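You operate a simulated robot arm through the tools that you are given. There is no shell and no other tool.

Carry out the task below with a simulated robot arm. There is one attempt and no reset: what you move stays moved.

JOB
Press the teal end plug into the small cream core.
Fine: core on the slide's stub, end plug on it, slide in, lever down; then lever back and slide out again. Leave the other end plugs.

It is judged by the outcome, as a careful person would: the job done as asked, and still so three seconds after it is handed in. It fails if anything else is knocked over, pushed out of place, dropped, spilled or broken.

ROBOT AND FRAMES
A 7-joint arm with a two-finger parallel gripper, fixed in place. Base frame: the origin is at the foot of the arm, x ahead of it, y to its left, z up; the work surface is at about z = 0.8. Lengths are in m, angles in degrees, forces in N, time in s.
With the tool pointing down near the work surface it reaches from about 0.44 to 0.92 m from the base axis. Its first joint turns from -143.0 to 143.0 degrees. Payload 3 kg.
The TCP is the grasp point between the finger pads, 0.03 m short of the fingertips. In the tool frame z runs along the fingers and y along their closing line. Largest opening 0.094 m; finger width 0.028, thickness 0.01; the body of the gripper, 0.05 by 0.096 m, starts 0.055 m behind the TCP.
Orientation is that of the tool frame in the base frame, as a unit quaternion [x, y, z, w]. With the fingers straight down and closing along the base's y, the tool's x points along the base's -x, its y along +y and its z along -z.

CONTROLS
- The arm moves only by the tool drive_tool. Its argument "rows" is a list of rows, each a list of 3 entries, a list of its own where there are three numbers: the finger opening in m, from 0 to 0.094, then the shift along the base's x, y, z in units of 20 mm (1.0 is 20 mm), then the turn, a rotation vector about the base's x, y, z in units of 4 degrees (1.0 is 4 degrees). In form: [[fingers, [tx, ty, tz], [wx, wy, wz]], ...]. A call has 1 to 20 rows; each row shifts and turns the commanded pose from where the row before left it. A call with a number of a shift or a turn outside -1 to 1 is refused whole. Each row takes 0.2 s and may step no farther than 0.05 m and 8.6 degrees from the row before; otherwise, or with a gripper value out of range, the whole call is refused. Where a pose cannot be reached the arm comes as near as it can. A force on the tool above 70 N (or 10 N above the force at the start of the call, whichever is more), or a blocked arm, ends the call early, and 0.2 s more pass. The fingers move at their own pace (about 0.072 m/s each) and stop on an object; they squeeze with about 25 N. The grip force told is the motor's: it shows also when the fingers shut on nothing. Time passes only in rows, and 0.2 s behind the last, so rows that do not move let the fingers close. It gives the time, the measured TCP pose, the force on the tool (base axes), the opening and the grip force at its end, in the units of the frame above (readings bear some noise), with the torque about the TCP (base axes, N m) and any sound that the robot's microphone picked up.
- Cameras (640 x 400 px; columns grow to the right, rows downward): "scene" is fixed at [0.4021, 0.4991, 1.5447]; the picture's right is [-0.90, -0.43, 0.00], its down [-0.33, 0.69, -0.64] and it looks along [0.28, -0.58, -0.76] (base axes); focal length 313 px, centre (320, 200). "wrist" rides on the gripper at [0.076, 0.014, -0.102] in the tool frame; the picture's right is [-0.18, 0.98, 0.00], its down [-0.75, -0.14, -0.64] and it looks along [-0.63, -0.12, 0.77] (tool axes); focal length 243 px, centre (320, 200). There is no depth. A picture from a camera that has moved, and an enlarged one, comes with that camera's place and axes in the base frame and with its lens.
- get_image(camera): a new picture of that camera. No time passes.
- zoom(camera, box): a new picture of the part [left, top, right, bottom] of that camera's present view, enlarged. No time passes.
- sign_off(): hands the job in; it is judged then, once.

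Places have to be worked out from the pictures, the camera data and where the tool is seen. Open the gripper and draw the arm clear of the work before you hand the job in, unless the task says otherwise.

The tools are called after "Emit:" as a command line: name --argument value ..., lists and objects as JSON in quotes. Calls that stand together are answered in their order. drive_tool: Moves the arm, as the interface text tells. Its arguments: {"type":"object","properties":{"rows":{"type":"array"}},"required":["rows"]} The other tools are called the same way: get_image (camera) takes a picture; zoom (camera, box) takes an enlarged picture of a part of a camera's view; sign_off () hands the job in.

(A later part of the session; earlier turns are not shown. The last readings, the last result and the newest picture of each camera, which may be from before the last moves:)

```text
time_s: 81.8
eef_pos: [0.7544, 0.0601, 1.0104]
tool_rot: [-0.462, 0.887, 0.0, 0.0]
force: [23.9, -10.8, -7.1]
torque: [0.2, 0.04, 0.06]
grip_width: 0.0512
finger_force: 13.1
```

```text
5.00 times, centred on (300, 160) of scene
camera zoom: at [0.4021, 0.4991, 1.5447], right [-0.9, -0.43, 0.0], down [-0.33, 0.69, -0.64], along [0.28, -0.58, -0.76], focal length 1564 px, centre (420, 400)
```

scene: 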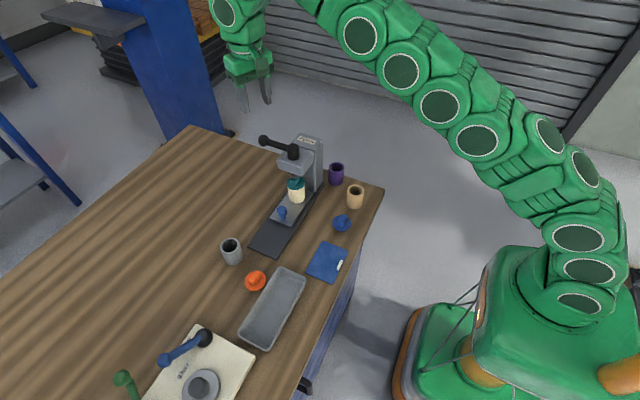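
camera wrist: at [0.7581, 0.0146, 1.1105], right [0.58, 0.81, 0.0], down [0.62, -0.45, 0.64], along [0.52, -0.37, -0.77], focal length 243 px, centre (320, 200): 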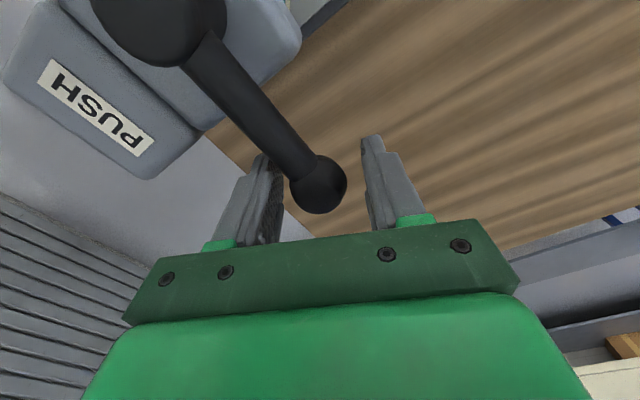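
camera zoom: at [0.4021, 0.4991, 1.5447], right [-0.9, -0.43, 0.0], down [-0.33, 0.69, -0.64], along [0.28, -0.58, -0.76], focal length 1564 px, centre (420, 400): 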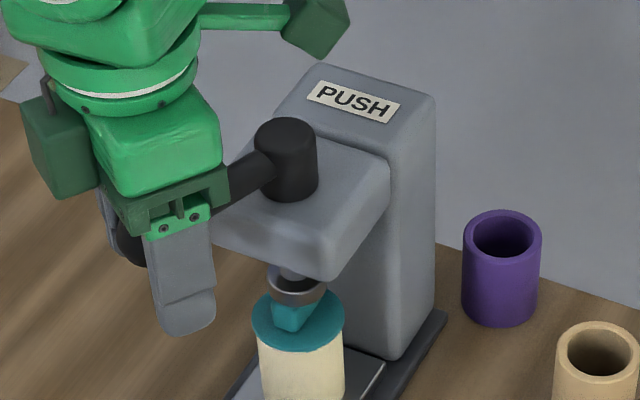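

The lever has turned to about 69° under 26 N, but the open finger is springy. I back off, rise, close the fingers into a stiff stick, and set it behind the ball.

Emit:
drive_tool --rows '[[0.036, [0.49, -0.345, 0], [0, 0, 0]], [0.045, [0, 0, 0.5], [0, 0, 0]], [0.045, [0, 0, 1], [0, 0, 0]], [0.045, [0, 0, 1], [0, 0, 0]], [0.045, [0, 0, 0.7], [0, 0, 0]], [0.0, [0.77, -0.2, 0], [0, 0, 0]], [0.0, [0.77, -0.2, 0], [0, 0, 0]], [0.0, [0, 0, 0], [0, 0, 0]], [0.0, [0, 0, 0], [0, 0, 0]]]'

Emit:
get_image --camera "wrist"

Emit:
zoom --camera "scene" --box '[240, 110, 330, 210]'

```text
time_s: 83.8
eef_pos: [0.7926, 0.0435, 1.073]
tool_rot: [-0.461, 0.887, 0.0, 0.0]
force: [-0.1, 0.2, 0.3]
torque: [0.02, 0.02, 0.0]
grip_width: 0.0003
finger_force: 24.9
```

```text
taken
camera wrist: at [0.7374, -0.0119, 1.1752], right [-0.7, 0.71, 0.0], down [0.55, 0.54, 0.64], along [0.46, 0.45, -0.77], focal length 243 px, centre (320, 200)
```

wrist: 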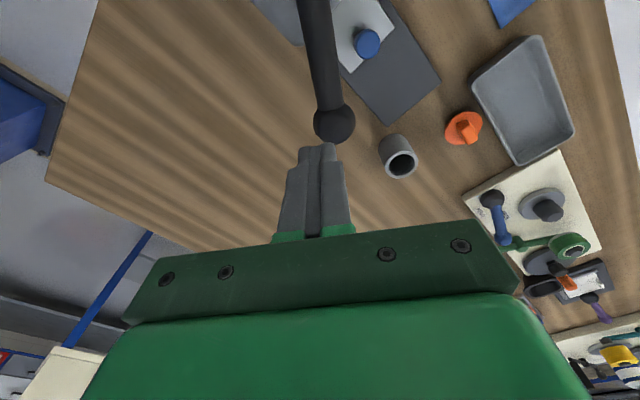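

```text
4.00 times, centred on (285, 160) of scene
camera zoom: at [0.4021, 0.4991, 1.5447], right [-0.9, -0.43, 0.0], down [-0.33, 0.69, -0.64], along [0.28, -0.58, -0.76], focal length 1251 px, centre (460, 360)
```

zoom: 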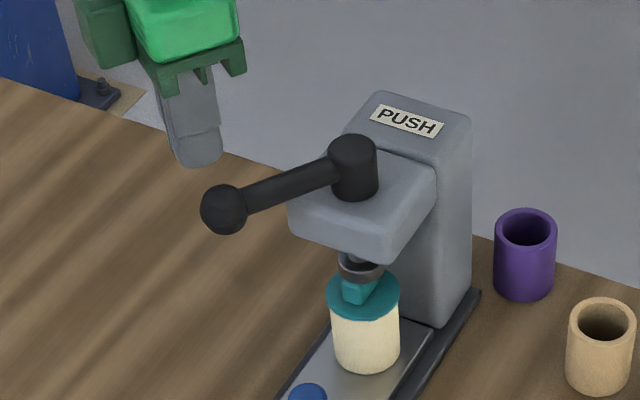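

The lever has come back to about 56° (ball near (0.781, 0.046)). I move the closed fingers well behind the ball and lower them beside it.

Emit:
drive_tool --rows '[[0.0, [0.65, -0.755, 0], [0, 0, 0]], [0.0, [0, 0, 0], [0, 0, 0]], [0.0, [0, 0, -1], [0, 0, 0]], [0.0, [0, 0, -1], [0, 0, 0]], [0.0, [0, 0, -1], [0, 0, 0]], [0.0, [0, 0, -0.2], [0, 0, 0]], [0.0, [0, 0, 0], [0, 0, 0]]]'

Emit:
zoom --camera "wrist" --box '[220, 60, 420, 260]'

Emit:
zoom --camera "scene" --box '[240, 110, 330, 210]'

```text
time_s: 85.4
eef_pos: [0.8062, 0.0308, 1.0104]
tool_rot: [-0.462, 0.887, -0.001, 0.0]
force: [0.8, 1.0, 0.3]
torque: [0.0, 0.0, -0.02]
grip_width: 0.0
finger_force: 24.8
```

```text
2.00 times, centred on (320, 160) of wrist
camera zoom: at [0.7496, -0.0259, 1.1112], right [-0.7, 0.71, 0.0], down [0.55, 0.54, 0.64], along [0.46, 0.45, -0.77], focal length 485 px, centre (320, 280)
```

zoom: 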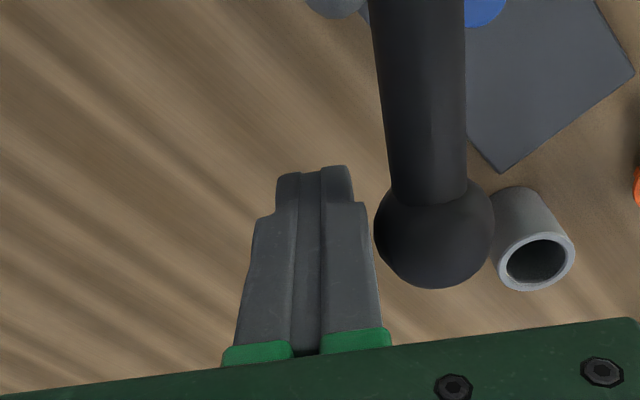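

```text
4.00 times, centred on (285, 160) of scene
camera zoom: at [0.4021, 0.4991, 1.5447], right [-0.9, -0.43, 0.0], down [-0.33, 0.69, -0.64], along [0.28, -0.58, -0.76], focal length 1251 px, centre (460, 360)
```

zoom: 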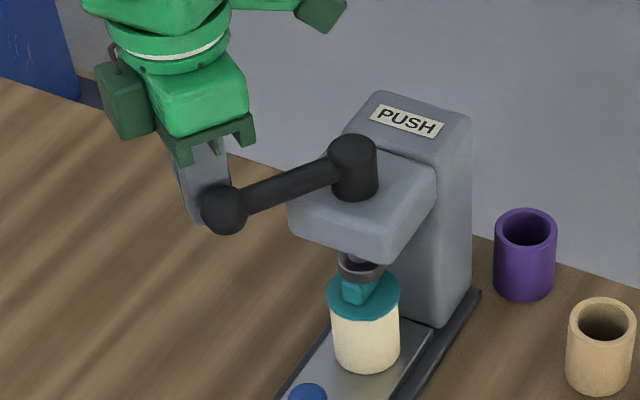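

The stick sits right behind the ball. I push along the arc to about 68° and read the force.

Emit:
drive_tool --rows '[[0.0, [-0.17, 0.14, 0], [0, 0, 0]], [0.0, [-0.225, 0.24, 0], [0, 0, 0]], [0.0, [-0.245, 0.23, 0], [0, 0, 0]], [0.0, [-0.25, 0.21, 0], [0, 0, 0.5]], [0.0, [0, 0, 0], [0, 0, 0]]]'

Emit:
zoom --camera "wrist" --box '[220, 60, 420, 260]'

Emit:
zoom --camera "scene" --box '[282, 160, 312, 190]'

```text
time_s: 86.6
eef_pos: [0.7888, 0.046, 1.0111]
tool_rot: [-0.477, 0.879, -0.001, -0.001]
force: [21.4, -24.3, 2.0]
torque: [-0.01, 0.01, 0.3]
grip_width: 0.0003
finger_force: 25.3
```

```text
2.00 times, centred on (320, 160) of wrist
camera zoom: at [0.7344, -0.0129, 1.1119], right [-0.72, 0.69, 0.0], down [0.53, 0.56, 0.64], along [0.44, 0.46, -0.77], focal length 485 px, centre (320, 280)
```

zoom: 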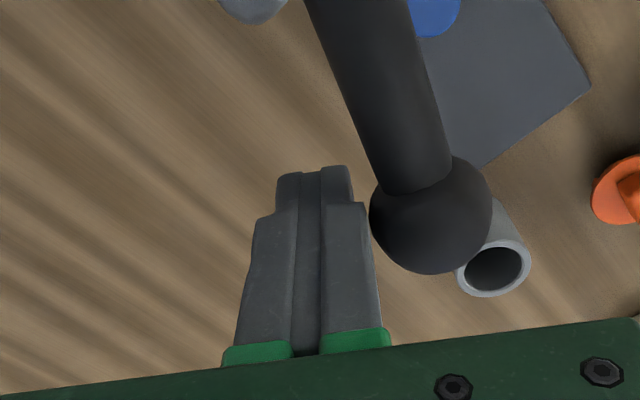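

```text
13.33 times, centred on (297, 175) of scene
camera zoom: at [0.4021, 0.4991, 1.5447], right [-0.9, -0.43, 0.0], down [-0.33, 0.69, -0.64], along [0.28, -0.58, -0.76], focal length 4170 px, centre (627, 533)
```

zoom: 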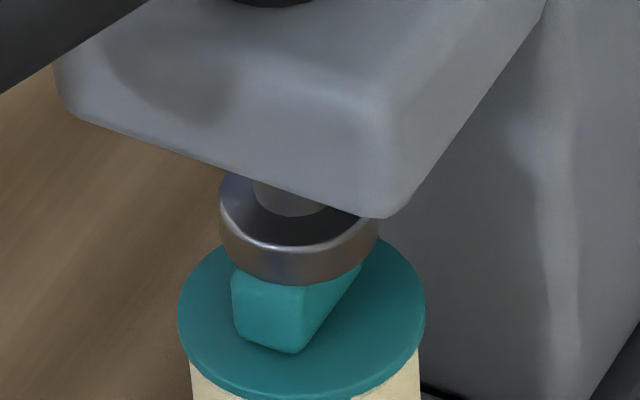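

32 N so far and the plug has started down slightly. I keep pushing in small steps.

Emit:
drive_tool --rows '[[0.0, [-0.135, 0.098, 0], [0, 0, 0.5]], [0.0, [-0.135, 0.098, 0], [0, 0, 0.5]], [0.0, [-0.145, 0.088, 0], [0, 0, 0.5]], [0.0, [-0.145, 0.088, 0], [0, 0, 0.5]], [0.0, [0, 0, 0], [0, 0, 0]]]'

Emit:
zoom --camera "wrist" --box '[220, 60, 420, 260]'

Emit:
zoom --camera "scene" --box '[282, 160, 312, 190]'

```text
time_s: 87.5
eef_pos: [0.7832, 0.0502, 1.0113]
tool_rot: [-0.525, 0.851, -0.003, 0.004]
force: [41.9, -10.7, -11.1]
torque: [-0.03, -0.26, 0.09]
grip_width: 0.0002
finger_force: 25.6
stopped in row 4: the force on the tool passed its limit at 77 N (the readings are from after the stop); the commanded pose is now the measured one
```

```text
2.00 times, centred on (320, 160) of wrist
camera zoom: at [0.7348, -0.0137, 1.112], right [-0.8, 0.6, -0.01], down [0.46, 0.61, 0.65], along [0.4, 0.51, -0.76], focal length 485 px, centre (320, 280)
```

zoom: 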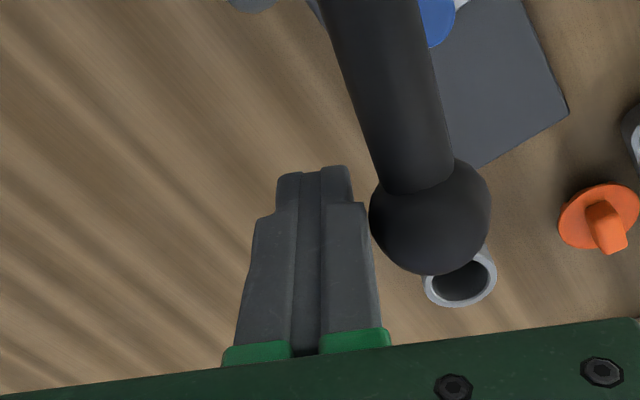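

```text
13.33 times, centred on (297, 175) of scene
camera zoom: at [0.4021, 0.4991, 1.5447], right [-0.9, -0.43, 0.0], down [-0.33, 0.69, -0.64], along [0.28, -0.58, -0.76], focal length 4170 px, centre (627, 533)
```

zoom: 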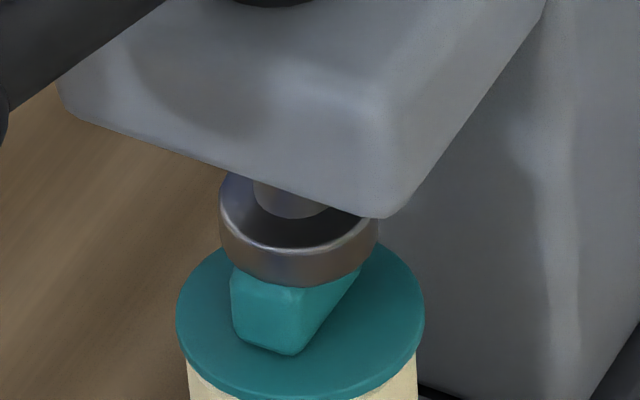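

The force limit (77 N) stopped the push at about 72°. I look at how deep the plug is and where the lever stands.

Emit:
zoom --camera "scene" --box '[284, 176, 312, 204]'

Emit:
zoom --camera "scene" --box '[240, 110, 330, 210]'

```text
14.29 times, centred on (298, 190) of scene
camera zoom: at [0.4021, 0.4991, 1.5447], right [-0.9, -0.43, 0.0], down [-0.33, 0.69, -0.64], along [0.28, -0.58, -0.76], focal length 4468 px, centre (634, 343)
```

zoom: 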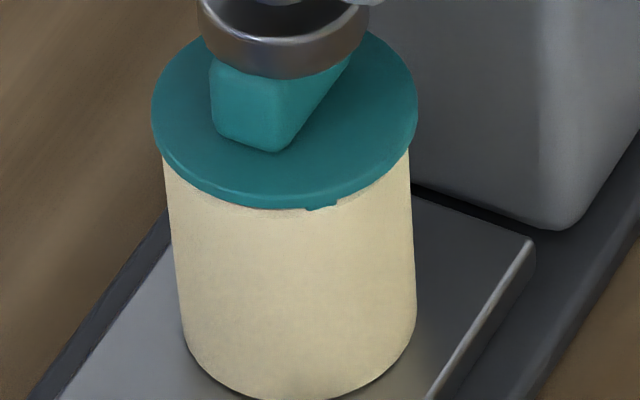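

```text
4.00 times, centred on (285, 160) of scene
camera zoom: at [0.4021, 0.4991, 1.5447], right [-0.9, -0.43, 0.0], down [-0.33, 0.69, -0.64], along [0.28, -0.58, -0.76], focal length 1251 px, centre (460, 360)
```

zoom: 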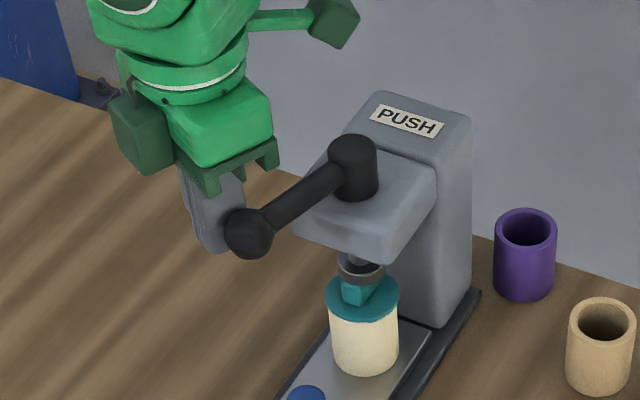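

The disc is still a few mm above the rim and the lever is at about 74°. The peak was partly from moving fast, so I push on in slower, smaller steps with pauses.

Emit:
drive_tool --rows '[[0.0, [-0.04, 0.02, 0], [0, 0, 0]], [0.0, [0, 0, 0], [0, 0, 0]], [0.0, [-0.04, 0.02, 0], [0, 0, 0]], [0.0, [0, 0, 0], [0, 0, 0]]]'

```text
time_s: 88.7
eef_pos: [0.7829, 0.0478, 1.0119]
tool_rot: [-0.525, 0.851, -0.006, 0.006]
force: [40.1, -10.8, -8.5]
torque: [0.01, -0.12, 0.14]
grip_width: 0.0001
finger_force: 24.9
stopped in row 4: the force on the tool passed its limit at 71 N (the readings are from after the stop); the commanded pose is now the measured one
```

The lever is blocked at ~70 N around 74°. I look very closely at the gap between the disc and the rim.

Emit:
zoom --camera "scene" --box '[286, 184, 308, 198]'

Emit:
get_image --camera "wrist"

```text
16.00 times, centred on (297, 191) of scene
camera zoom: at [0.4021, 0.4991, 1.5447], right [-0.9, -0.43, 0.0], down [-0.33, 0.69, -0.64], along [0.28, -0.58, -0.76], focal length 5004 px, centre (688, 344)
```

zoom: 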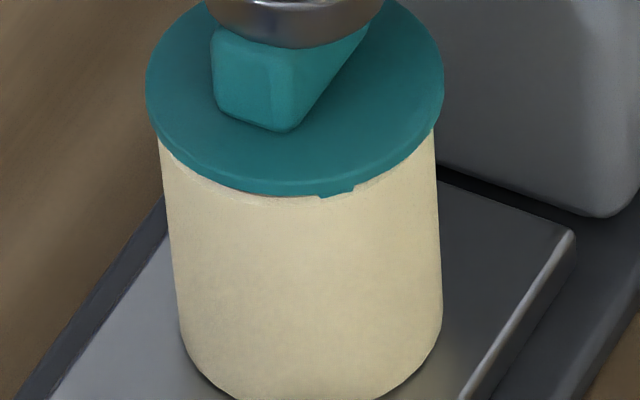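

```text
taken
camera wrist: at [0.734, -0.0143, 1.1134], right [-0.8, 0.61, -0.01], down [0.45, 0.61, 0.65], along [0.4, 0.51, -0.76], focal length 243 px, centre (320, 200)
```

wrist: 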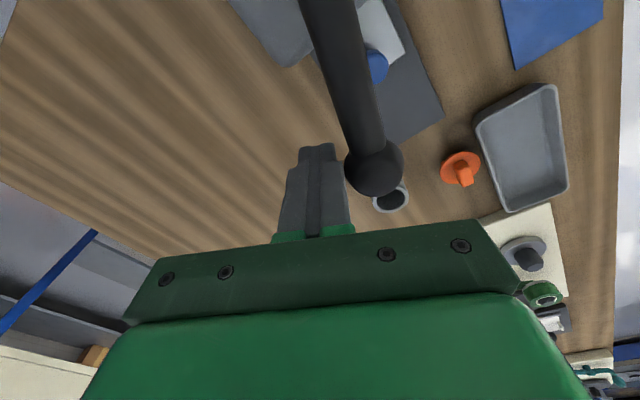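

The rib is still above the rim, so the plug isn't home; full travel is probably 90°. I apply a steady push of about 60 N and hold it to see whether it creeps in.

Emit:
drive_tool --rows '[[0.0, [-0.03, 0.01, 0], [0, 0, 0]], [0.0, [-0.01, 0.004, 0], [0, 0, 0]], [0.0, [0, 0, 0], [0, 0, 0]], [0.0, [0, 0, 0], [0, 0, 0]], [0.0, [0, 0, 0], [0, 0, 0]], [0.0, [0, 0, 0], [0, 0, 0]]]'

Emit:
zoom --camera "scene" --box '[240, 110, 330, 210]'

```text
time_s: 90.0
eef_pos: [0.7809, 0.0495, 1.0134]
tool_rot: [-0.526, 0.851, -0.004, 0.005]
force: [51.5, -20.6, 18.4]
torque: [-0.03, 0.21, 0.25]
grip_width: 0.0
finger_force: 25.2
```

```text
4.00 times, centred on (285, 160) of scene
camera zoom: at [0.4021, 0.4991, 1.5447], right [-0.9, -0.43, 0.0], down [-0.33, 0.69, -0.64], along [0.28, -0.58, -0.76], focal length 1251 px, centre (460, 360)
```

zoom: 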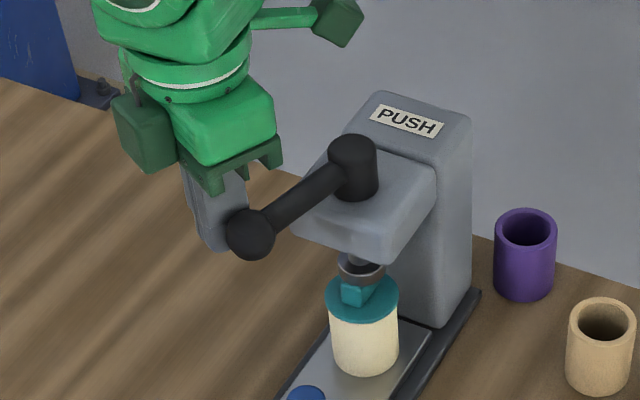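

The lever stays near 75° at 58 N. To understand what "home" looks like, I examine the identical orange plug's underside from this oblique wrist view.

Emit:
zoom --camera "wrist" --box '[430, 140, 490, 200]'

Emit:
zoom --camera "scene" --box '[330, 212, 352, 234]'

```text
6.67 times, centred on (460, 170) of wrist
camera zoom: at [0.7324, -0.0139, 1.1138], right [-0.8, 0.61, -0.01], down [0.46, 0.61, 0.65], along [0.4, 0.51, -0.76], focal length 1618 px, centre (-613, 400)
```

zoom: 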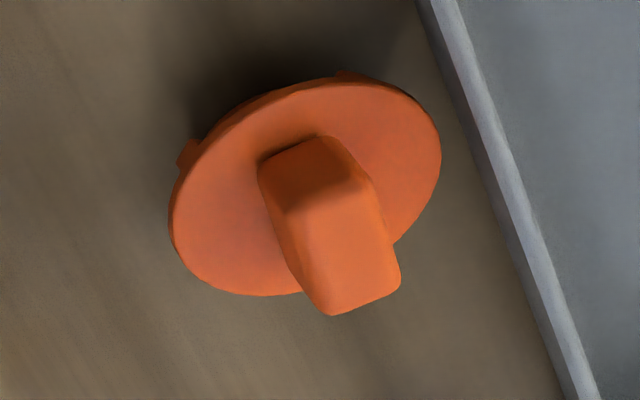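

```text
16.00 times, centred on (341, 223) of scene
camera zoom: at [0.4021, 0.4991, 1.5447], right [-0.9, -0.43, 0.0], down [-0.33, 0.69, -0.64], along [0.28, -0.58, -0.76], focal length 5004 px, centre (-16, -168)
```

zoom: 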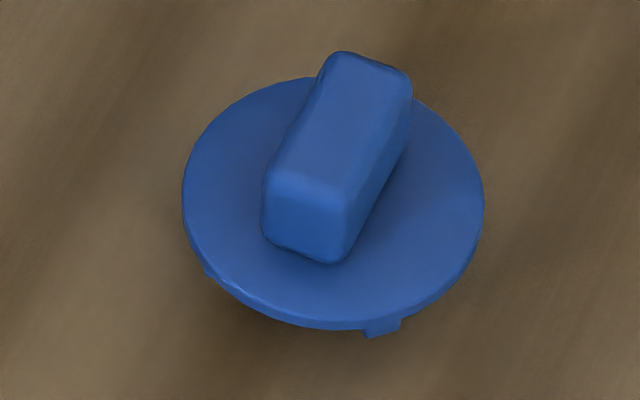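

Before forcing further, I want a low side view of ram, plug and rim from the -x side. I ease off the lever, rise high, and start turning the tool back to yaw 0.

Emit:
drive_tool --rows '[[0.0, [0.1, -0.04, 0], [0, 0, 0]], [0.0, [0.15, -0.06, 0], [0, 0, 0]], [0.0, [0.25, -0.12, 0], [0, 0, 0]], [0.0, [0.4, -0.2, 0], [0, 0, 0]], [0.0, [0, 0, 1], [0, 0, 0]], [0.0, [0, 0, 1], [0, 0, 0]], [0.0, [0, 0, 1], [0, 0, 0]], [0.0, [0, 0, 1], [0, 0, 0]], [0.0, [0, 0, 1], [0, 0, 0]], [0.0, [0, 0, 1], [0, 0, 0]]]'

Emit:
zoom --camera "scene" --box '[240, 110, 330, 210]'

Emit:
zoom --camera "scene" --box '[284, 170, 312, 198]'

```text
time_s: 92.2
eef_pos: [0.7976, 0.0415, 1.1343]
tool_rot: [-0.526, 0.851, -0.005, 0.005]
force: [0.2, -0.3, 1.1]
torque: [0.01, -0.02, -0.02]
grip_width: 0.0
finger_force: 25.3
```

```text
4.00 times, centred on (285, 160) of scene
camera zoom: at [0.4021, 0.4991, 1.5447], right [-0.9, -0.43, 0.0], down [-0.33, 0.69, -0.64], along [0.28, -0.58, -0.76], focal length 1251 px, centre (460, 360)
```

zoom: 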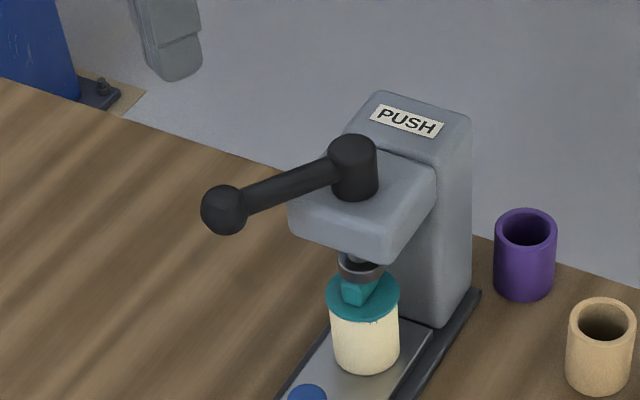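

```text
14.29 times, centred on (298, 184) of scene
camera zoom: at [0.4021, 0.4991, 1.5447], right [-0.9, -0.43, 0.0], down [-0.33, 0.69, -0.64], along [0.28, -0.58, -0.76], focal length 4468 px, centre (634, 429)
```

zoom: 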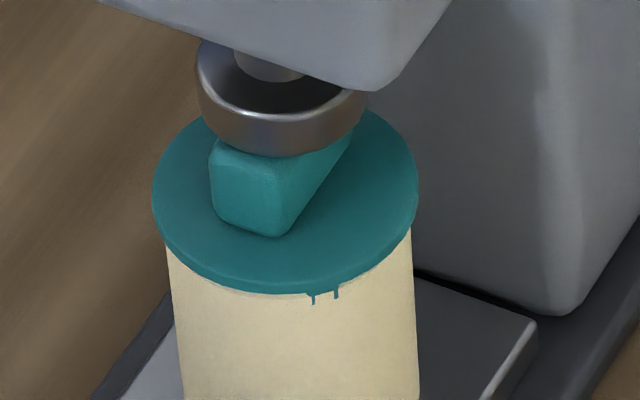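

The plug now sits about 0.9 mm lower than before, and the lever drifted back to 56°. I go for the low side view to judge gap and alignment: turn the tool to yaw 0 and move to the -x side, high first.

Emit:
drive_tool --rows '[[0.05, [0, -0.5, 0.5], [0, 0, -1]], [0.094, [0, -0.5, 0], [0, 0, -1]], [0.094, [-0.3, -0.5, 0], [0, 0, -1]], [0.094, [-0.5, -0.5, 0], [0, 0, -1]], [0.094, [-0.8, -0.5, 0], [0, 0, -1]], [0.094, [-1, -0.5, 0], [0, 0, -1]], [0.094, [-1, -0.5, 0], [0, 0, -1]], [0.094, [-1, -0.5, 0], [0, 0, -1]], [0.094, [-1, -0.3, 0], [0, 0, -1]], [0.094, [-1, 0, 0], [0, 0, -1]], [0.094, [-1, 0, 0], [0, 0, -1]], [0.094, [-1, 0, 0], [0, 0, -1]], [0.094, [-1, 0, 0], [0, 0, -1]], [0.094, [-0.5, 0, 0], [0, 0, -1]], [0.094, [0, 0, 0], [0, 0, -1]], [0.094, [0, 0, 0], [0, 0, -0.8]], [0.094, [0, 0, 0], [0, 0, 0]]]'

Emit:
get_image --camera "wrist"

Emit:
get_image --camera "scene"

```text
time_s: 95.8
eef_pos: [0.5954, -0.0448, 1.1433]
tool_rot: [-0.001, 1.0, -0.005, 0.002]
force: [0.3, 0.6, -0.2]
torque: [-0.01, -0.01, 0.02]
grip_width: 0.094
finger_force: 0.1
```

```text
taken
camera wrist: at [0.5192, -0.0307, 1.2434], right [0.18, 0.98, -0.01], down [0.75, -0.13, 0.65], along [0.63, -0.12, -0.76], focal length 243 px, centre (320, 200)
```

wrist: 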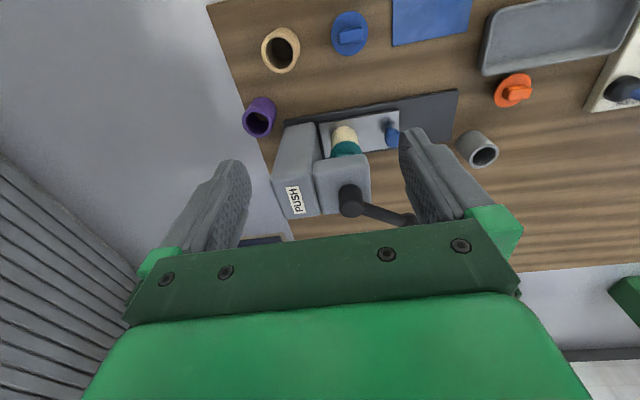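

```text
taken
```

scene: 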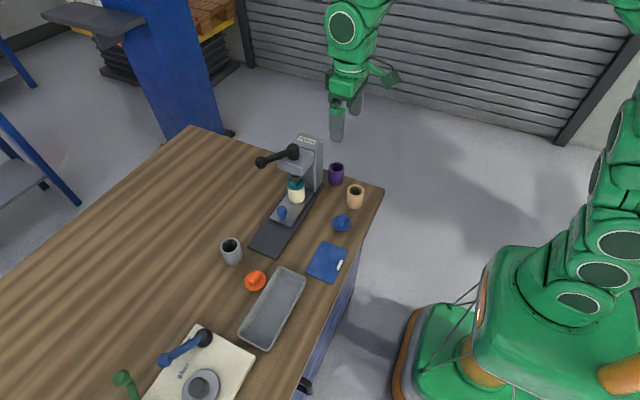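

Now I lower and tilt the tool about 30° so the wrist camera looks nearly level at the plug and ram from the -x side.

Emit:
drive_tool --rows '[[0.094, [0, 0, -1], [0, -1, 0]], [0.094, [0, 0, -1], [0, -1, 0]], [0.094, [0, 0, -1], [0, -1, 0]], [0.094, [0, 0, -1], [0, -1, 0]], [0.094, [0, 0, -1], [0, -1, 0]], [0.094, [0, 0, -1], [0, -1, 0]], [0.094, [0, 0, -1], [0, -1, 0]], [0.094, [0, 0, -1], [0, -0.5, 0]], [0.094, [0.4, 0, -1], [0, 0, 0]], [0.094, [0.4, 0, -1], [0, 0, 0]], [0.094, [0.4, 0, -0.8], [0, 0, 0]], [0.094, [0.3, 0, -0.4], [0, 0, 0]], [0.094, [0, 0, 0], [0, 0, 0]]]'

Emit:
get_image --camera "wrist"

Emit:
get_image --camera "scene"

```text
time_s: 98.7
eef_pos: [0.6253, -0.0447, 0.9178]
tool_rot: [0.001, 0.966, -0.005, 0.26]
force: [-0.6, -1.3, 0.4]
torque: [0.0, 0.0, 0.02]
grip_width: 0.0941
finger_force: 0.0
```

```text
taken
camera wrist: at [0.5072, -0.0312, 0.9672], right [0.16, 0.98, 0.08], down [0.33, -0.13, 0.94], along [0.93, -0.12, -0.34], focal length 243 px, centre (320, 200)
```

wrist: 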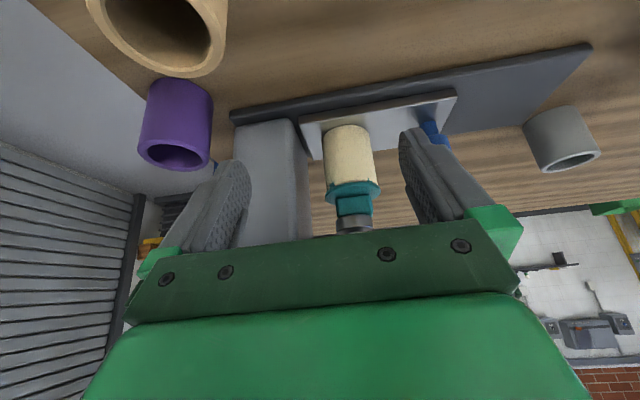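

```text
taken
```

scene: 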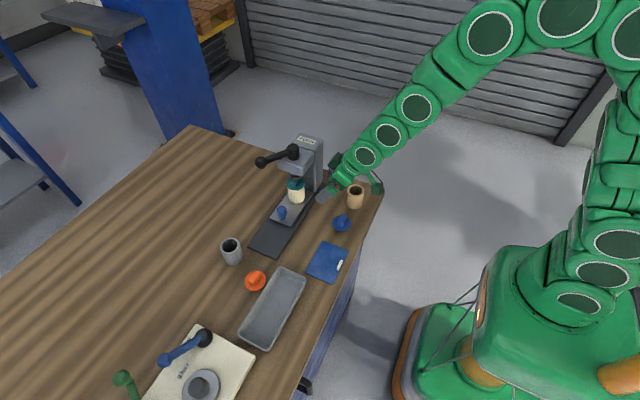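

Excellent view: the image is upside down, showing plate, core, plug, ram. I zoom in on the plug/rim/ram.

Emit:
zoom --camera "wrist" --box '[310, 160, 400, 240]'

Emit:
zoom --camera "wrist" --box '[220, 90, 420, 240]'

```text
5.00 times, centred on (355, 200) of wrist
camera zoom: at [0.5072, -0.0312, 0.9672], right [0.16, 0.98, 0.08], down [0.33, -0.13, 0.94], along [0.93, -0.12, -0.34], focal length 1213 px, centre (145, 200)
```

zoom: 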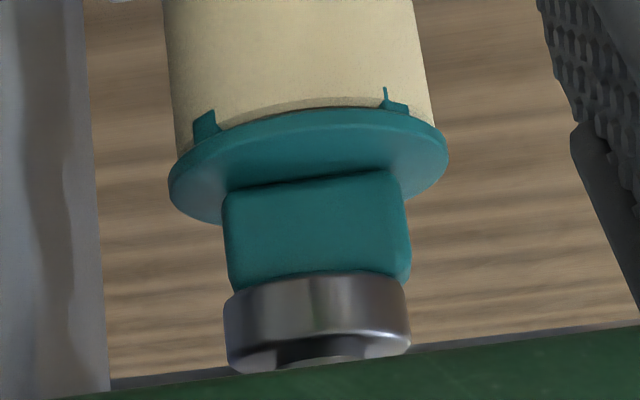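

```text
2.67 times, centred on (320, 165) of wrist
camera zoom: at [0.5072, -0.0312, 0.9672], right [0.16, 0.98, 0.08], down [0.33, -0.13, 0.94], along [0.93, -0.12, -0.34], focal length 647 px, centre (320, 293)
```

zoom: 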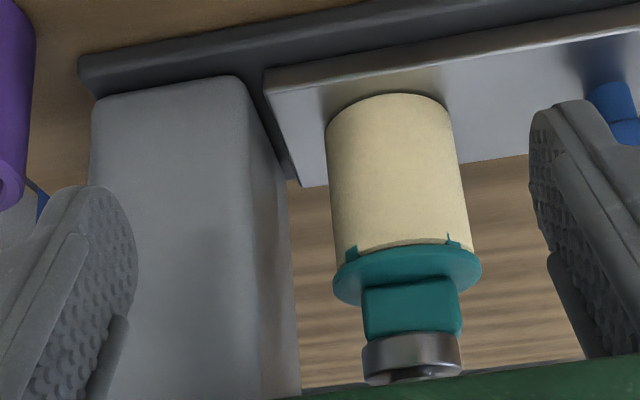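

Very informative: the plug has clip lugs around the core's outside; one (-y side) is outside the wall, the other seems caught on the rim. I zoom further.

Emit:
zoom --camera "wrist" --box '[318, 170, 358, 205]'

Emit:
zoom --camera "wrist" --box '[348, 170, 388, 205]'

```text
11.43 times, centred on (338, 188) of wrist
camera zoom: at [0.5072, -0.0312, 0.9672], right [0.16, 0.98, 0.08], down [0.33, -0.13, 0.94], along [0.93, -0.12, -0.34], focal length 2773 px, centre (114, 343)
```

zoom: 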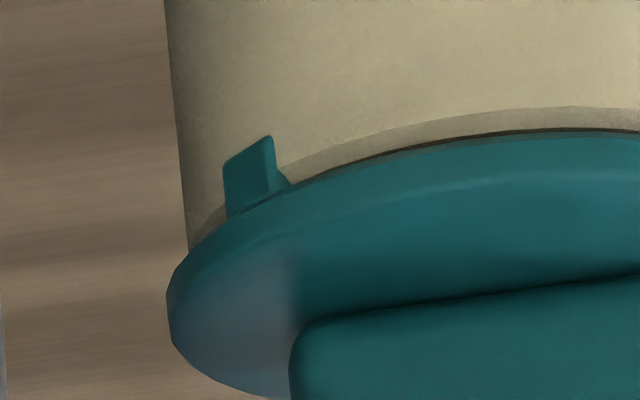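

```text
11.43 times, centred on (368, 188) of wrist
camera zoom: at [0.5072, -0.0312, 0.9672], right [0.16, 0.98, 0.08], down [0.33, -0.13, 0.94], along [0.93, -0.12, -0.34], focal length 2773 px, centre (-229, 343)
```

zoom: 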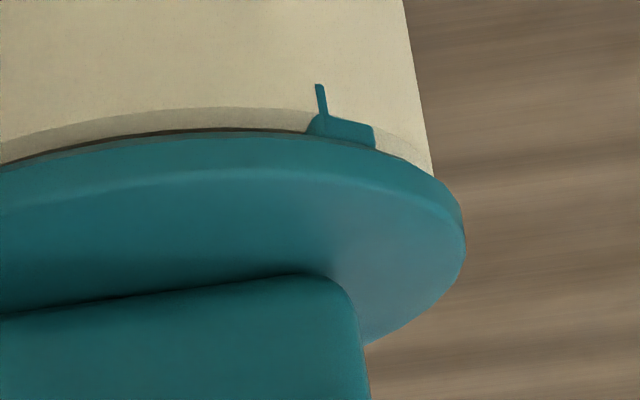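

The lever went back to exactly the same 56° twice, which smells of a soft end stop at ~57° (1 rad) that I was over-pushing, i.e. the stroke may be complete. I compare the plug's height with the pre-press picture using the same zoom box.

Emit:
zoom --camera "scene" --box '[285, 165, 311, 191]'

Emit:
zoom --camera "scene" --box '[275, 160, 325, 225]'

Emit:
zoom --camera "scene" --box '[286, 184, 308, 198]'

```text
15.38 times, centred on (298, 178) of scene
camera zoom: at [0.4021, 0.4991, 1.5447], right [-0.9, -0.43, 0.0], down [-0.33, 0.69, -0.64], along [0.28, -0.58, -0.76], focal length 4812 px, centre (658, 538)
```

zoom: 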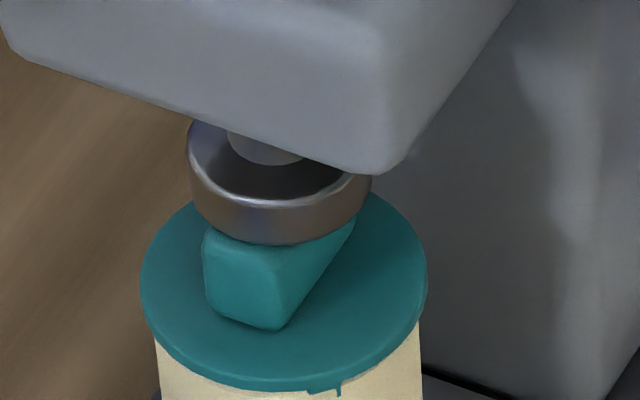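

```text
6.15 times, centred on (300, 192) of scene
camera zoom: at [0.4021, 0.4991, 1.5447], right [-0.9, -0.43, 0.0], down [-0.33, 0.69, -0.64], along [0.28, -0.58, -0.76], focal length 1925 px, centre (443, 246)
```

zoom: 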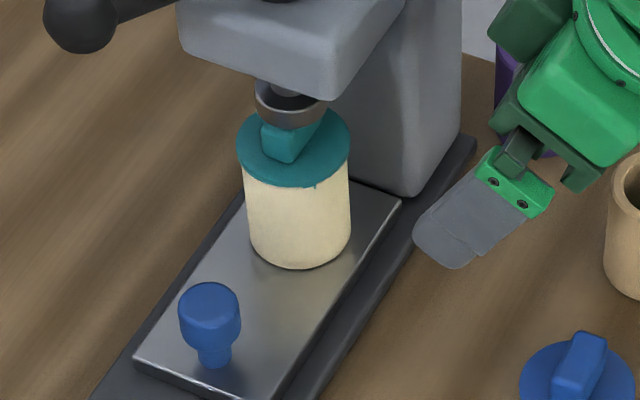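

```text
16.00 times, centred on (297, 191) of scene
camera zoom: at [0.4021, 0.4991, 1.5447], right [-0.9, -0.43, 0.0], down [-0.33, 0.69, -0.64], along [0.28, -0.58, -0.76], focal length 5004 px, centre (688, 344)
```

zoom: 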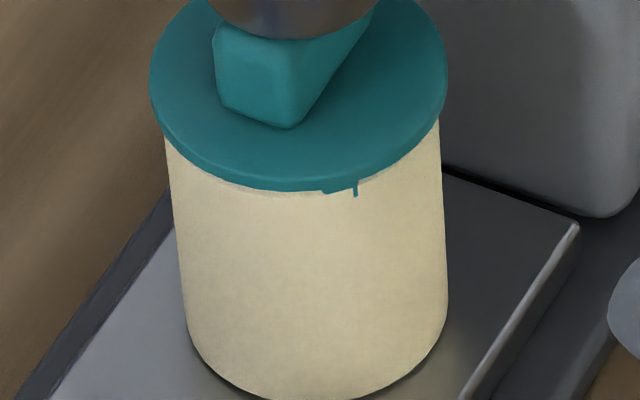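

The plug height is practically unchanged (~0.5 mm), so it has not gone in yet. I check whether the cores have notches for the plug's lugs by looking at the nearby cores.

Emit:
zoom --camera "wrist" --box '[70, 0, 240, 180]'

Emit:
zoom --camera "wrist" --box '[515, 95, 605, 180]'

Emit:
zoom --camera "scene" --box '[215, 230, 250, 268]'

```text
2.22 times, centred on (155, 90) of wrist
camera zoom: at [0.5072, -0.0312, 0.9672], right [0.16, 0.98, 0.08], down [0.33, -0.13, 0.94], along [0.93, -0.12, -0.34], focal length 539 px, centre (687, 444)
```

zoom: 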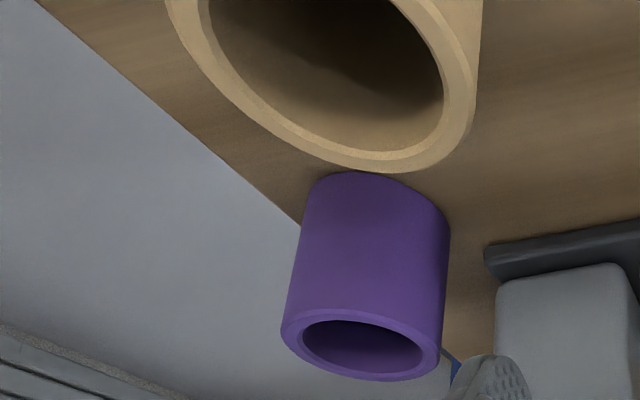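

```text
4.71 times, centred on (560, 138) of wrist
camera zoom: at [0.5072, -0.0312, 0.9672], right [0.16, 0.98, 0.08], down [0.33, -0.13, 0.94], along [0.93, -0.12, -0.34], focal length 1142 px, centre (-809, 494)
```

zoom: 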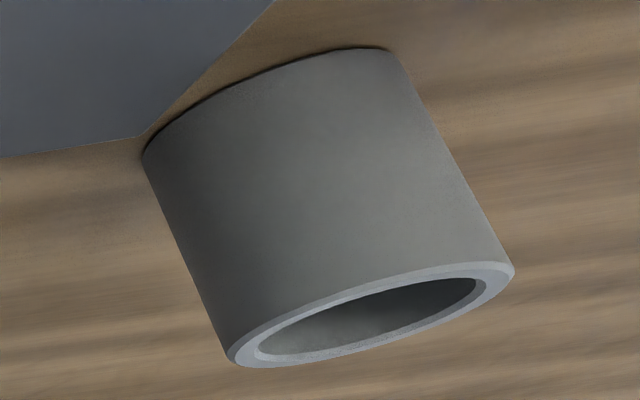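

```text
10.53 times, centred on (232, 249) of scene
camera zoom: at [0.4021, 0.4991, 1.5447], right [-0.9, -0.43, 0.0], down [-0.33, 0.69, -0.64], along [0.28, -0.58, -0.76], focal length 3292 px, centre (1241, -316)
```

zoom: 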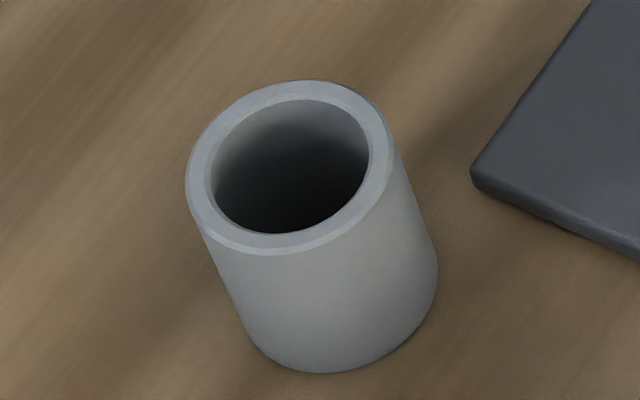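

The side view shows two things: the plug is ~0.6 mm off the core's centre, and the ram is about 2.4 mm to -y of the plug: the slide is probably not quite home. I will swing the lever back first, then push the slide fully home. Untilting and moving above the lever's +y side.

Emit:
drive_tool --rows '[[0.094, [-0.2, 0, 1], [0, 1, 0]], [0.094, [-0.2, 0, 1], [0, 1, 0]], [0.094, [-0.2, 0, 1], [0, 1, 0]], [0.094, [-0.2, 0, 1], [0, 1, 0]], [0.05, [-0.2, 0, 1], [0, 1, 0]], [0.02, [-0.2, 0, 1], [0, 1, 0]], [0.0, [-0.2, 0, 1], [0, 1, 0]], [0.0, [-0.2, 0, 1], [0, 0.5, 0]], [0.0, [0, 0, 1], [0, 0, 0]], [0.0, [0, 0, 1], [0, 0, 0]], [0.0, [0, 0, 1], [0, 0, 0]], [0.0, [0.906, 0.6, 0], [0, 0, 0]], [0.0, [0.906, 0.6, 0], [0, 0, 0]], [0.0, [0.906, 0.6, 0], [0, 0, 0]], [0.0, [0.906, 0.6, 0], [0, 0, 0]], [0.0, [0.906, 0.6, 0], [0, 0, 0]], [0.0, [0.906, 0.6, 0], [0, 0, 0]], [0.0, [0.906, 0.6, 0], [0, 0, 0]], [0.0, [0.906, 0.6, 0], [0, 0, 0]], [0.0, [0.906, 0.6, 0], [0, 0, 0]]]'

Emit:
get_image --camera "wrist"

Emit:
zoom --camera "scene" --box '[220, 80, 340, 200]'

```text
time_s: 102.8
eef_pos: [0.7577, 0.0637, 1.1395]
tool_rot: [-0.002, 1.0, -0.004, 0.001]
force: [-0.5, 0.4, 0.4]
torque: [-0.02, -0.01, 0.01]
grip_width: 0.0
finger_force: 25.7
```

```text
taken
camera wrist: at [0.6804, 0.0776, 1.2396], right [0.18, 0.98, -0.01], down [0.75, -0.13, 0.65], along [0.63, -0.12, -0.76], focal length 243 px, centre (320, 200)
```

wrist: 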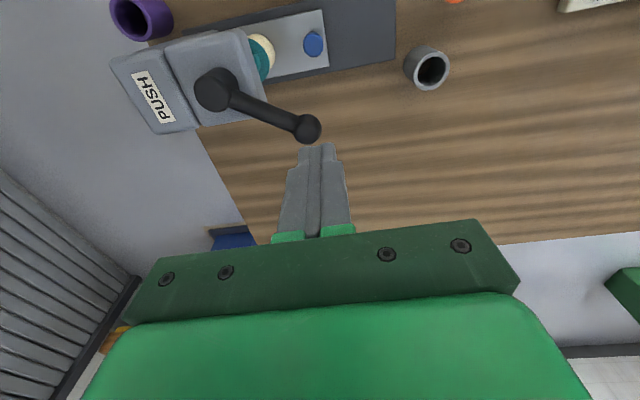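

```text
3.33 times, centred on (280, 140) of scene
camera zoom: at [0.4021, 0.4991, 1.5447], right [-0.9, -0.43, 0.0], down [-0.33, 0.69, -0.64], along [0.28, -0.58, -0.76], focal length 1043 px, centre (453, 400)
```

zoom: 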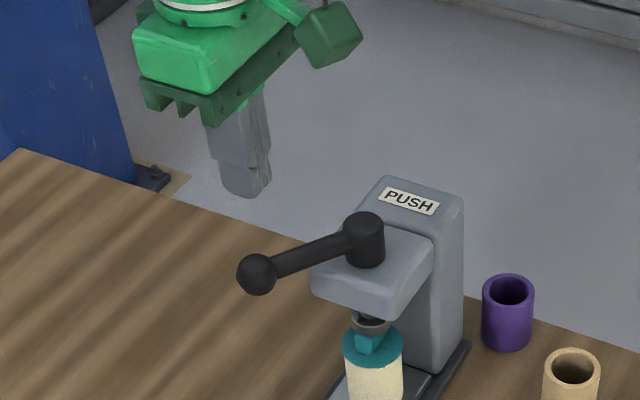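

The stick must clear the ball before descending: I shift a little more to +y/-x, lower it behind the ball, then sweep the lever back along its arc.

Emit:
drive_tool --rows '[[0.0, [-0.28, 0.52, 0], [0, 0, 0]], [0.0, [0, 0, -1], [0, 0, 0]], [0.0, [0, 0, -1], [0, 0, 0]], [0.0, [0, 0, -1], [0, 0, 0]], [0.0, [0, 0, -1], [0, 0, 0]], [0.0, [0, 0, -1], [0, 0, 0]], [0.0, [0, 0, -1], [0, 0, 0]], [0.0, [0, 0, -0.5], [0, 0, 0]], [0.0, [0, 0, 0], [0, 0, 0]]]'

Emit:
zoom --camera "wrist" --box '[200, 40, 440, 240]'

```text
time_s: 104.8
eef_pos: [0.7512, 0.0739, 1.0099]
tool_rot: [-0.002, 1.0, -0.005, 0.001]
force: [0.2, 0.5, -0.5]
torque: [0.01, -0.01, 0.03]
grip_width: 0.0002
finger_force: 25.0
```

```text
2.00 times, centred on (320, 140) of wrist
camera zoom: at [0.6749, 0.0873, 1.1105], right [0.18, 0.98, -0.01], down [0.75, -0.13, 0.65], along [0.63, -0.12, -0.76], focal length 485 px, centre (320, 320)
```

zoom: 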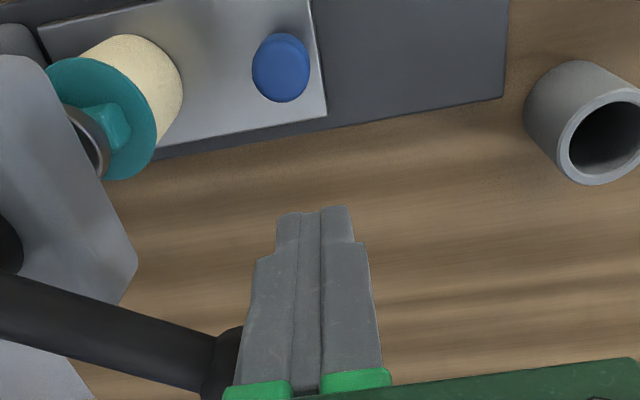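

The stick is in place beside the ball. Sweeping the lever back along the arc.

Emit:
drive_tool --rows '[[0.0, [0.165, -0.5, 0], [0, 0, 0]], [0.0, [0.375, -0.14, 0], [0, 0, 0]], [0.0, [0.375, -0.14, 0], [0, 0, 0]], [0.0, [0.31, -0.18, 0], [0, 0, 0]], [0.0, [0.31, -0.18, 0], [0, 0, 0]], [0.0, [0.27, -0.21, 0], [0, 0, 0]], [0.0, [0.27, -0.21, 0], [0, 0, 0]], [0.0, [0.24, -0.25, 0], [0, 0, 0]], [0.0, [0.24, -0.25, 0], [0, 0, 0]], [0.0, [0.2, -0.28, 0], [0, 0, 0]], [0.0, [0.2, -0.28, 0], [0, 0, 0]], [0.0, [0.16, -0.31, 0], [0, 0, 0]], [0.0, [0.16, -0.31, 0], [0, 0, 0]], [0.0, [0, 0, 0], [0, 0, 0]]]'

Emit:
zoom --camera "scene" --box '[230, 100, 340, 210]'

Emit:
get_image --camera "wrist"

```text
time_s: 107.8
eef_pos: [0.8166, 0.0089, 1.0092]
tool_rot: [-0.001, 1.0, -0.006, 0.002]
force: [-0.1, -0.4, 0.1]
torque: [-0.01, 0.04, -0.01]
grip_width: 0.0
finger_force: 25.4
```

```text
3.64 times, centred on (285, 155) of scene
camera zoom: at [0.4021, 0.4991, 1.5447], right [-0.9, -0.43, 0.0], down [-0.33, 0.69, -0.64], along [0.28, -0.58, -0.76], focal length 1137 px, centre (447, 364)
```

zoom: 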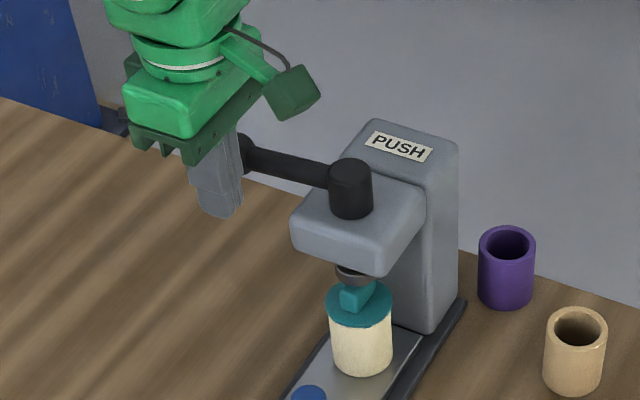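

```text
taken
camera wrist: at [0.7398, 0.0222, 1.11], right [0.18, 0.98, -0.01], down [0.75, -0.13, 0.65], along [0.63, -0.12, -0.76], focal length 243 px, centre (320, 200)
```

wrist: 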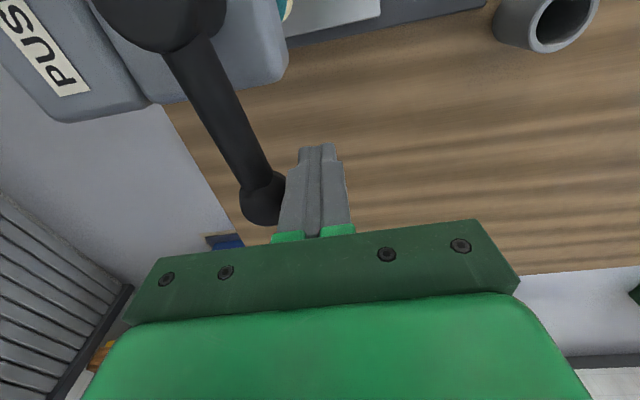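

Lever nearly back. I sweep the last few degrees to its stop.

Emit:
drive_tool --rows '[[0.0, [0.09, -0.24, 0], [0, 0, 0]], [0.0, [0.07, -0.2, 0], [0, 0, 0]], [0.0, [0.02, -0.12, 0], [0, 0, 0]], [0.0, [0, 0, 0], [0, 0, 0]]]'

```text
time_s: 108.8
eef_pos: [0.8207, -0.0011, 1.0088]
tool_rot: [-0.003, 1.0, -0.004, 0.001]
force: [-10.2, 25.5, -4.6]
torque: [0.09, 0.0, -0.12]
grip_width: 0.0
finger_force: 25.6
```

At the stop (25 N). I back off, rise, and move over to the +y side of the slide's knob to push it home with closed fingers.

Emit:
drive_tool --rows '[[0.0, [0, 0.5, 0], [0, 0, 0]], [0.0, [0, 0.5, 0.5], [0, 0, 0]], [0.0, [0, 0, 1], [0, 0, 0]], [0.0, [0, 0, 1], [0, 0, 0]], [0.0, [0, 0, 1], [0, 0, 0]], [0.0, [0, 0, 1], [0, 0, 0]], [0.0, [0, 0, 1], [0, 0, 0]], [0.0, [-0.895, 0.83, 0], [0, 0, 0]], [0.0, [-0.895, 0.83, 0], [0, 0, 0]], [0.0, [-0.895, 0.83, 0], [0, 0, 0]], [0.0, [-0.895, 0.83, 0], [0, 0, 0]], [0.0, [-0.895, 0.83, 0], [0, 0, 0]], [0.0, [0, 0, -1], [0, 0, 0]], [0.0, [0, 0, -1], [0, 0, 0]], [0.0, [0, 0, -1], [0, 0, 0]], [0.0, [0, 0, -1], [0, 0, 0]], [0.0, [0, 0, 0], [0, 0, 0]]]'

Emit:
get_image --camera "wrist"

Emit:
zoom --camera "scene" --box '[230, 110, 340, 220]'

```text
time_s: 112.5
eef_pos: [0.7316, 0.1003, 1.041]
tool_rot: [-0.002, 1.0, -0.006, 0.001]
force: [-0.6, 0.4, 0.1]
torque: [0.01, 0.01, 0.04]
grip_width: 0.0
finger_force: 25.0
```

```text
taken
camera wrist: at [0.6555, 0.1141, 1.1412], right [0.18, 0.98, -0.01], down [0.75, -0.13, 0.65], along [0.63, -0.12, -0.76], focal length 243 px, centre (320, 200)
```

wrist: 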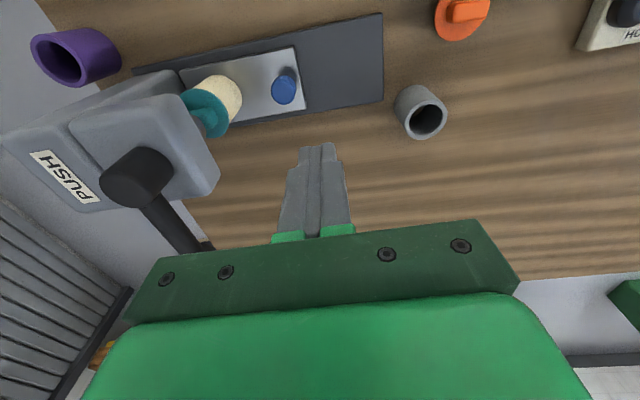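

```text
3.64 times, centred on (285, 165) of scene
camera zoom: at [0.4021, 0.4991, 1.5447], right [-0.9, -0.43, 0.0], down [-0.33, 0.69, -0.64], along [0.28, -0.58, -0.76], focal length 1137 px, centre (447, 327)
```

zoom: 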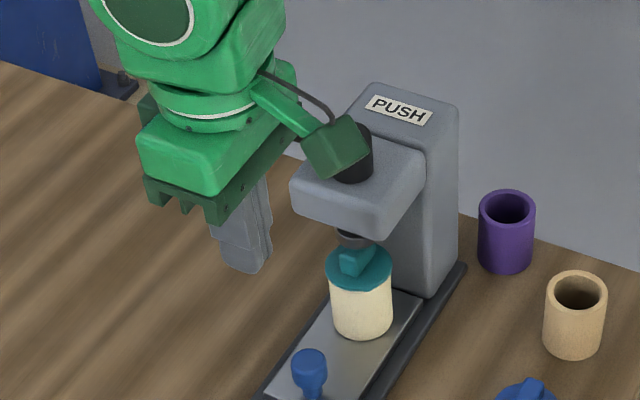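

I zoom the wrist view on plug, slide and knob from here.

Emit:
zoom --camera "wrist" --box '[130, 30, 320, 170]'

Emit:
zoom --camera "wrist" --box '[175, 65, 255, 145]'

```text
2.86 times, centred on (225, 100) of wrist
camera zoom: at [0.6555, 0.1141, 1.1412], right [0.18, 0.98, -0.01], down [0.75, -0.13, 0.65], along [0.63, -0.12, -0.76], focal length 693 px, centre (591, 486)
```

zoom: 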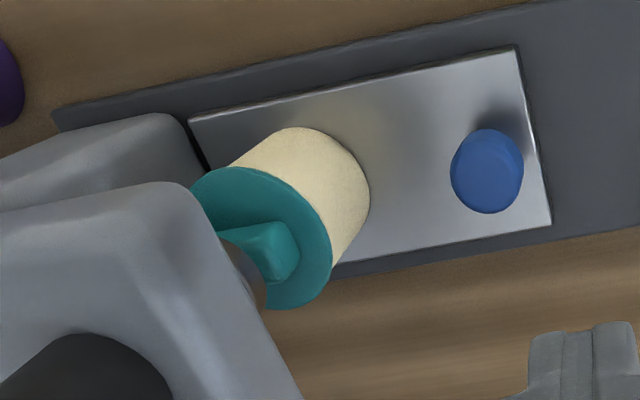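

```text
5.00 times, centred on (215, 105) of wrist
camera zoom: at [0.6555, 0.1141, 1.1412], right [0.18, 0.98, -0.01], down [0.75, -0.13, 0.65], along [0.63, -0.12, -0.76], focal length 1213 px, centre (845, 675)
```

zoom: 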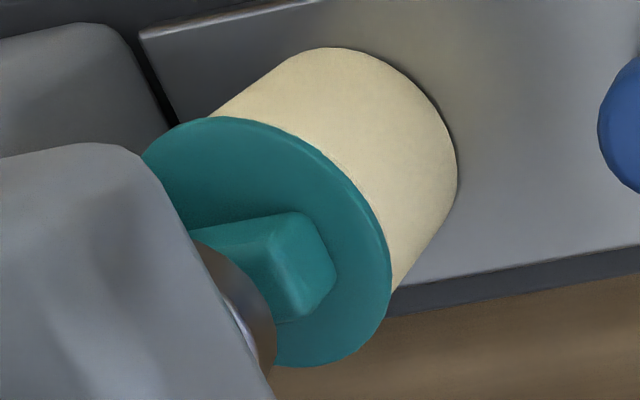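

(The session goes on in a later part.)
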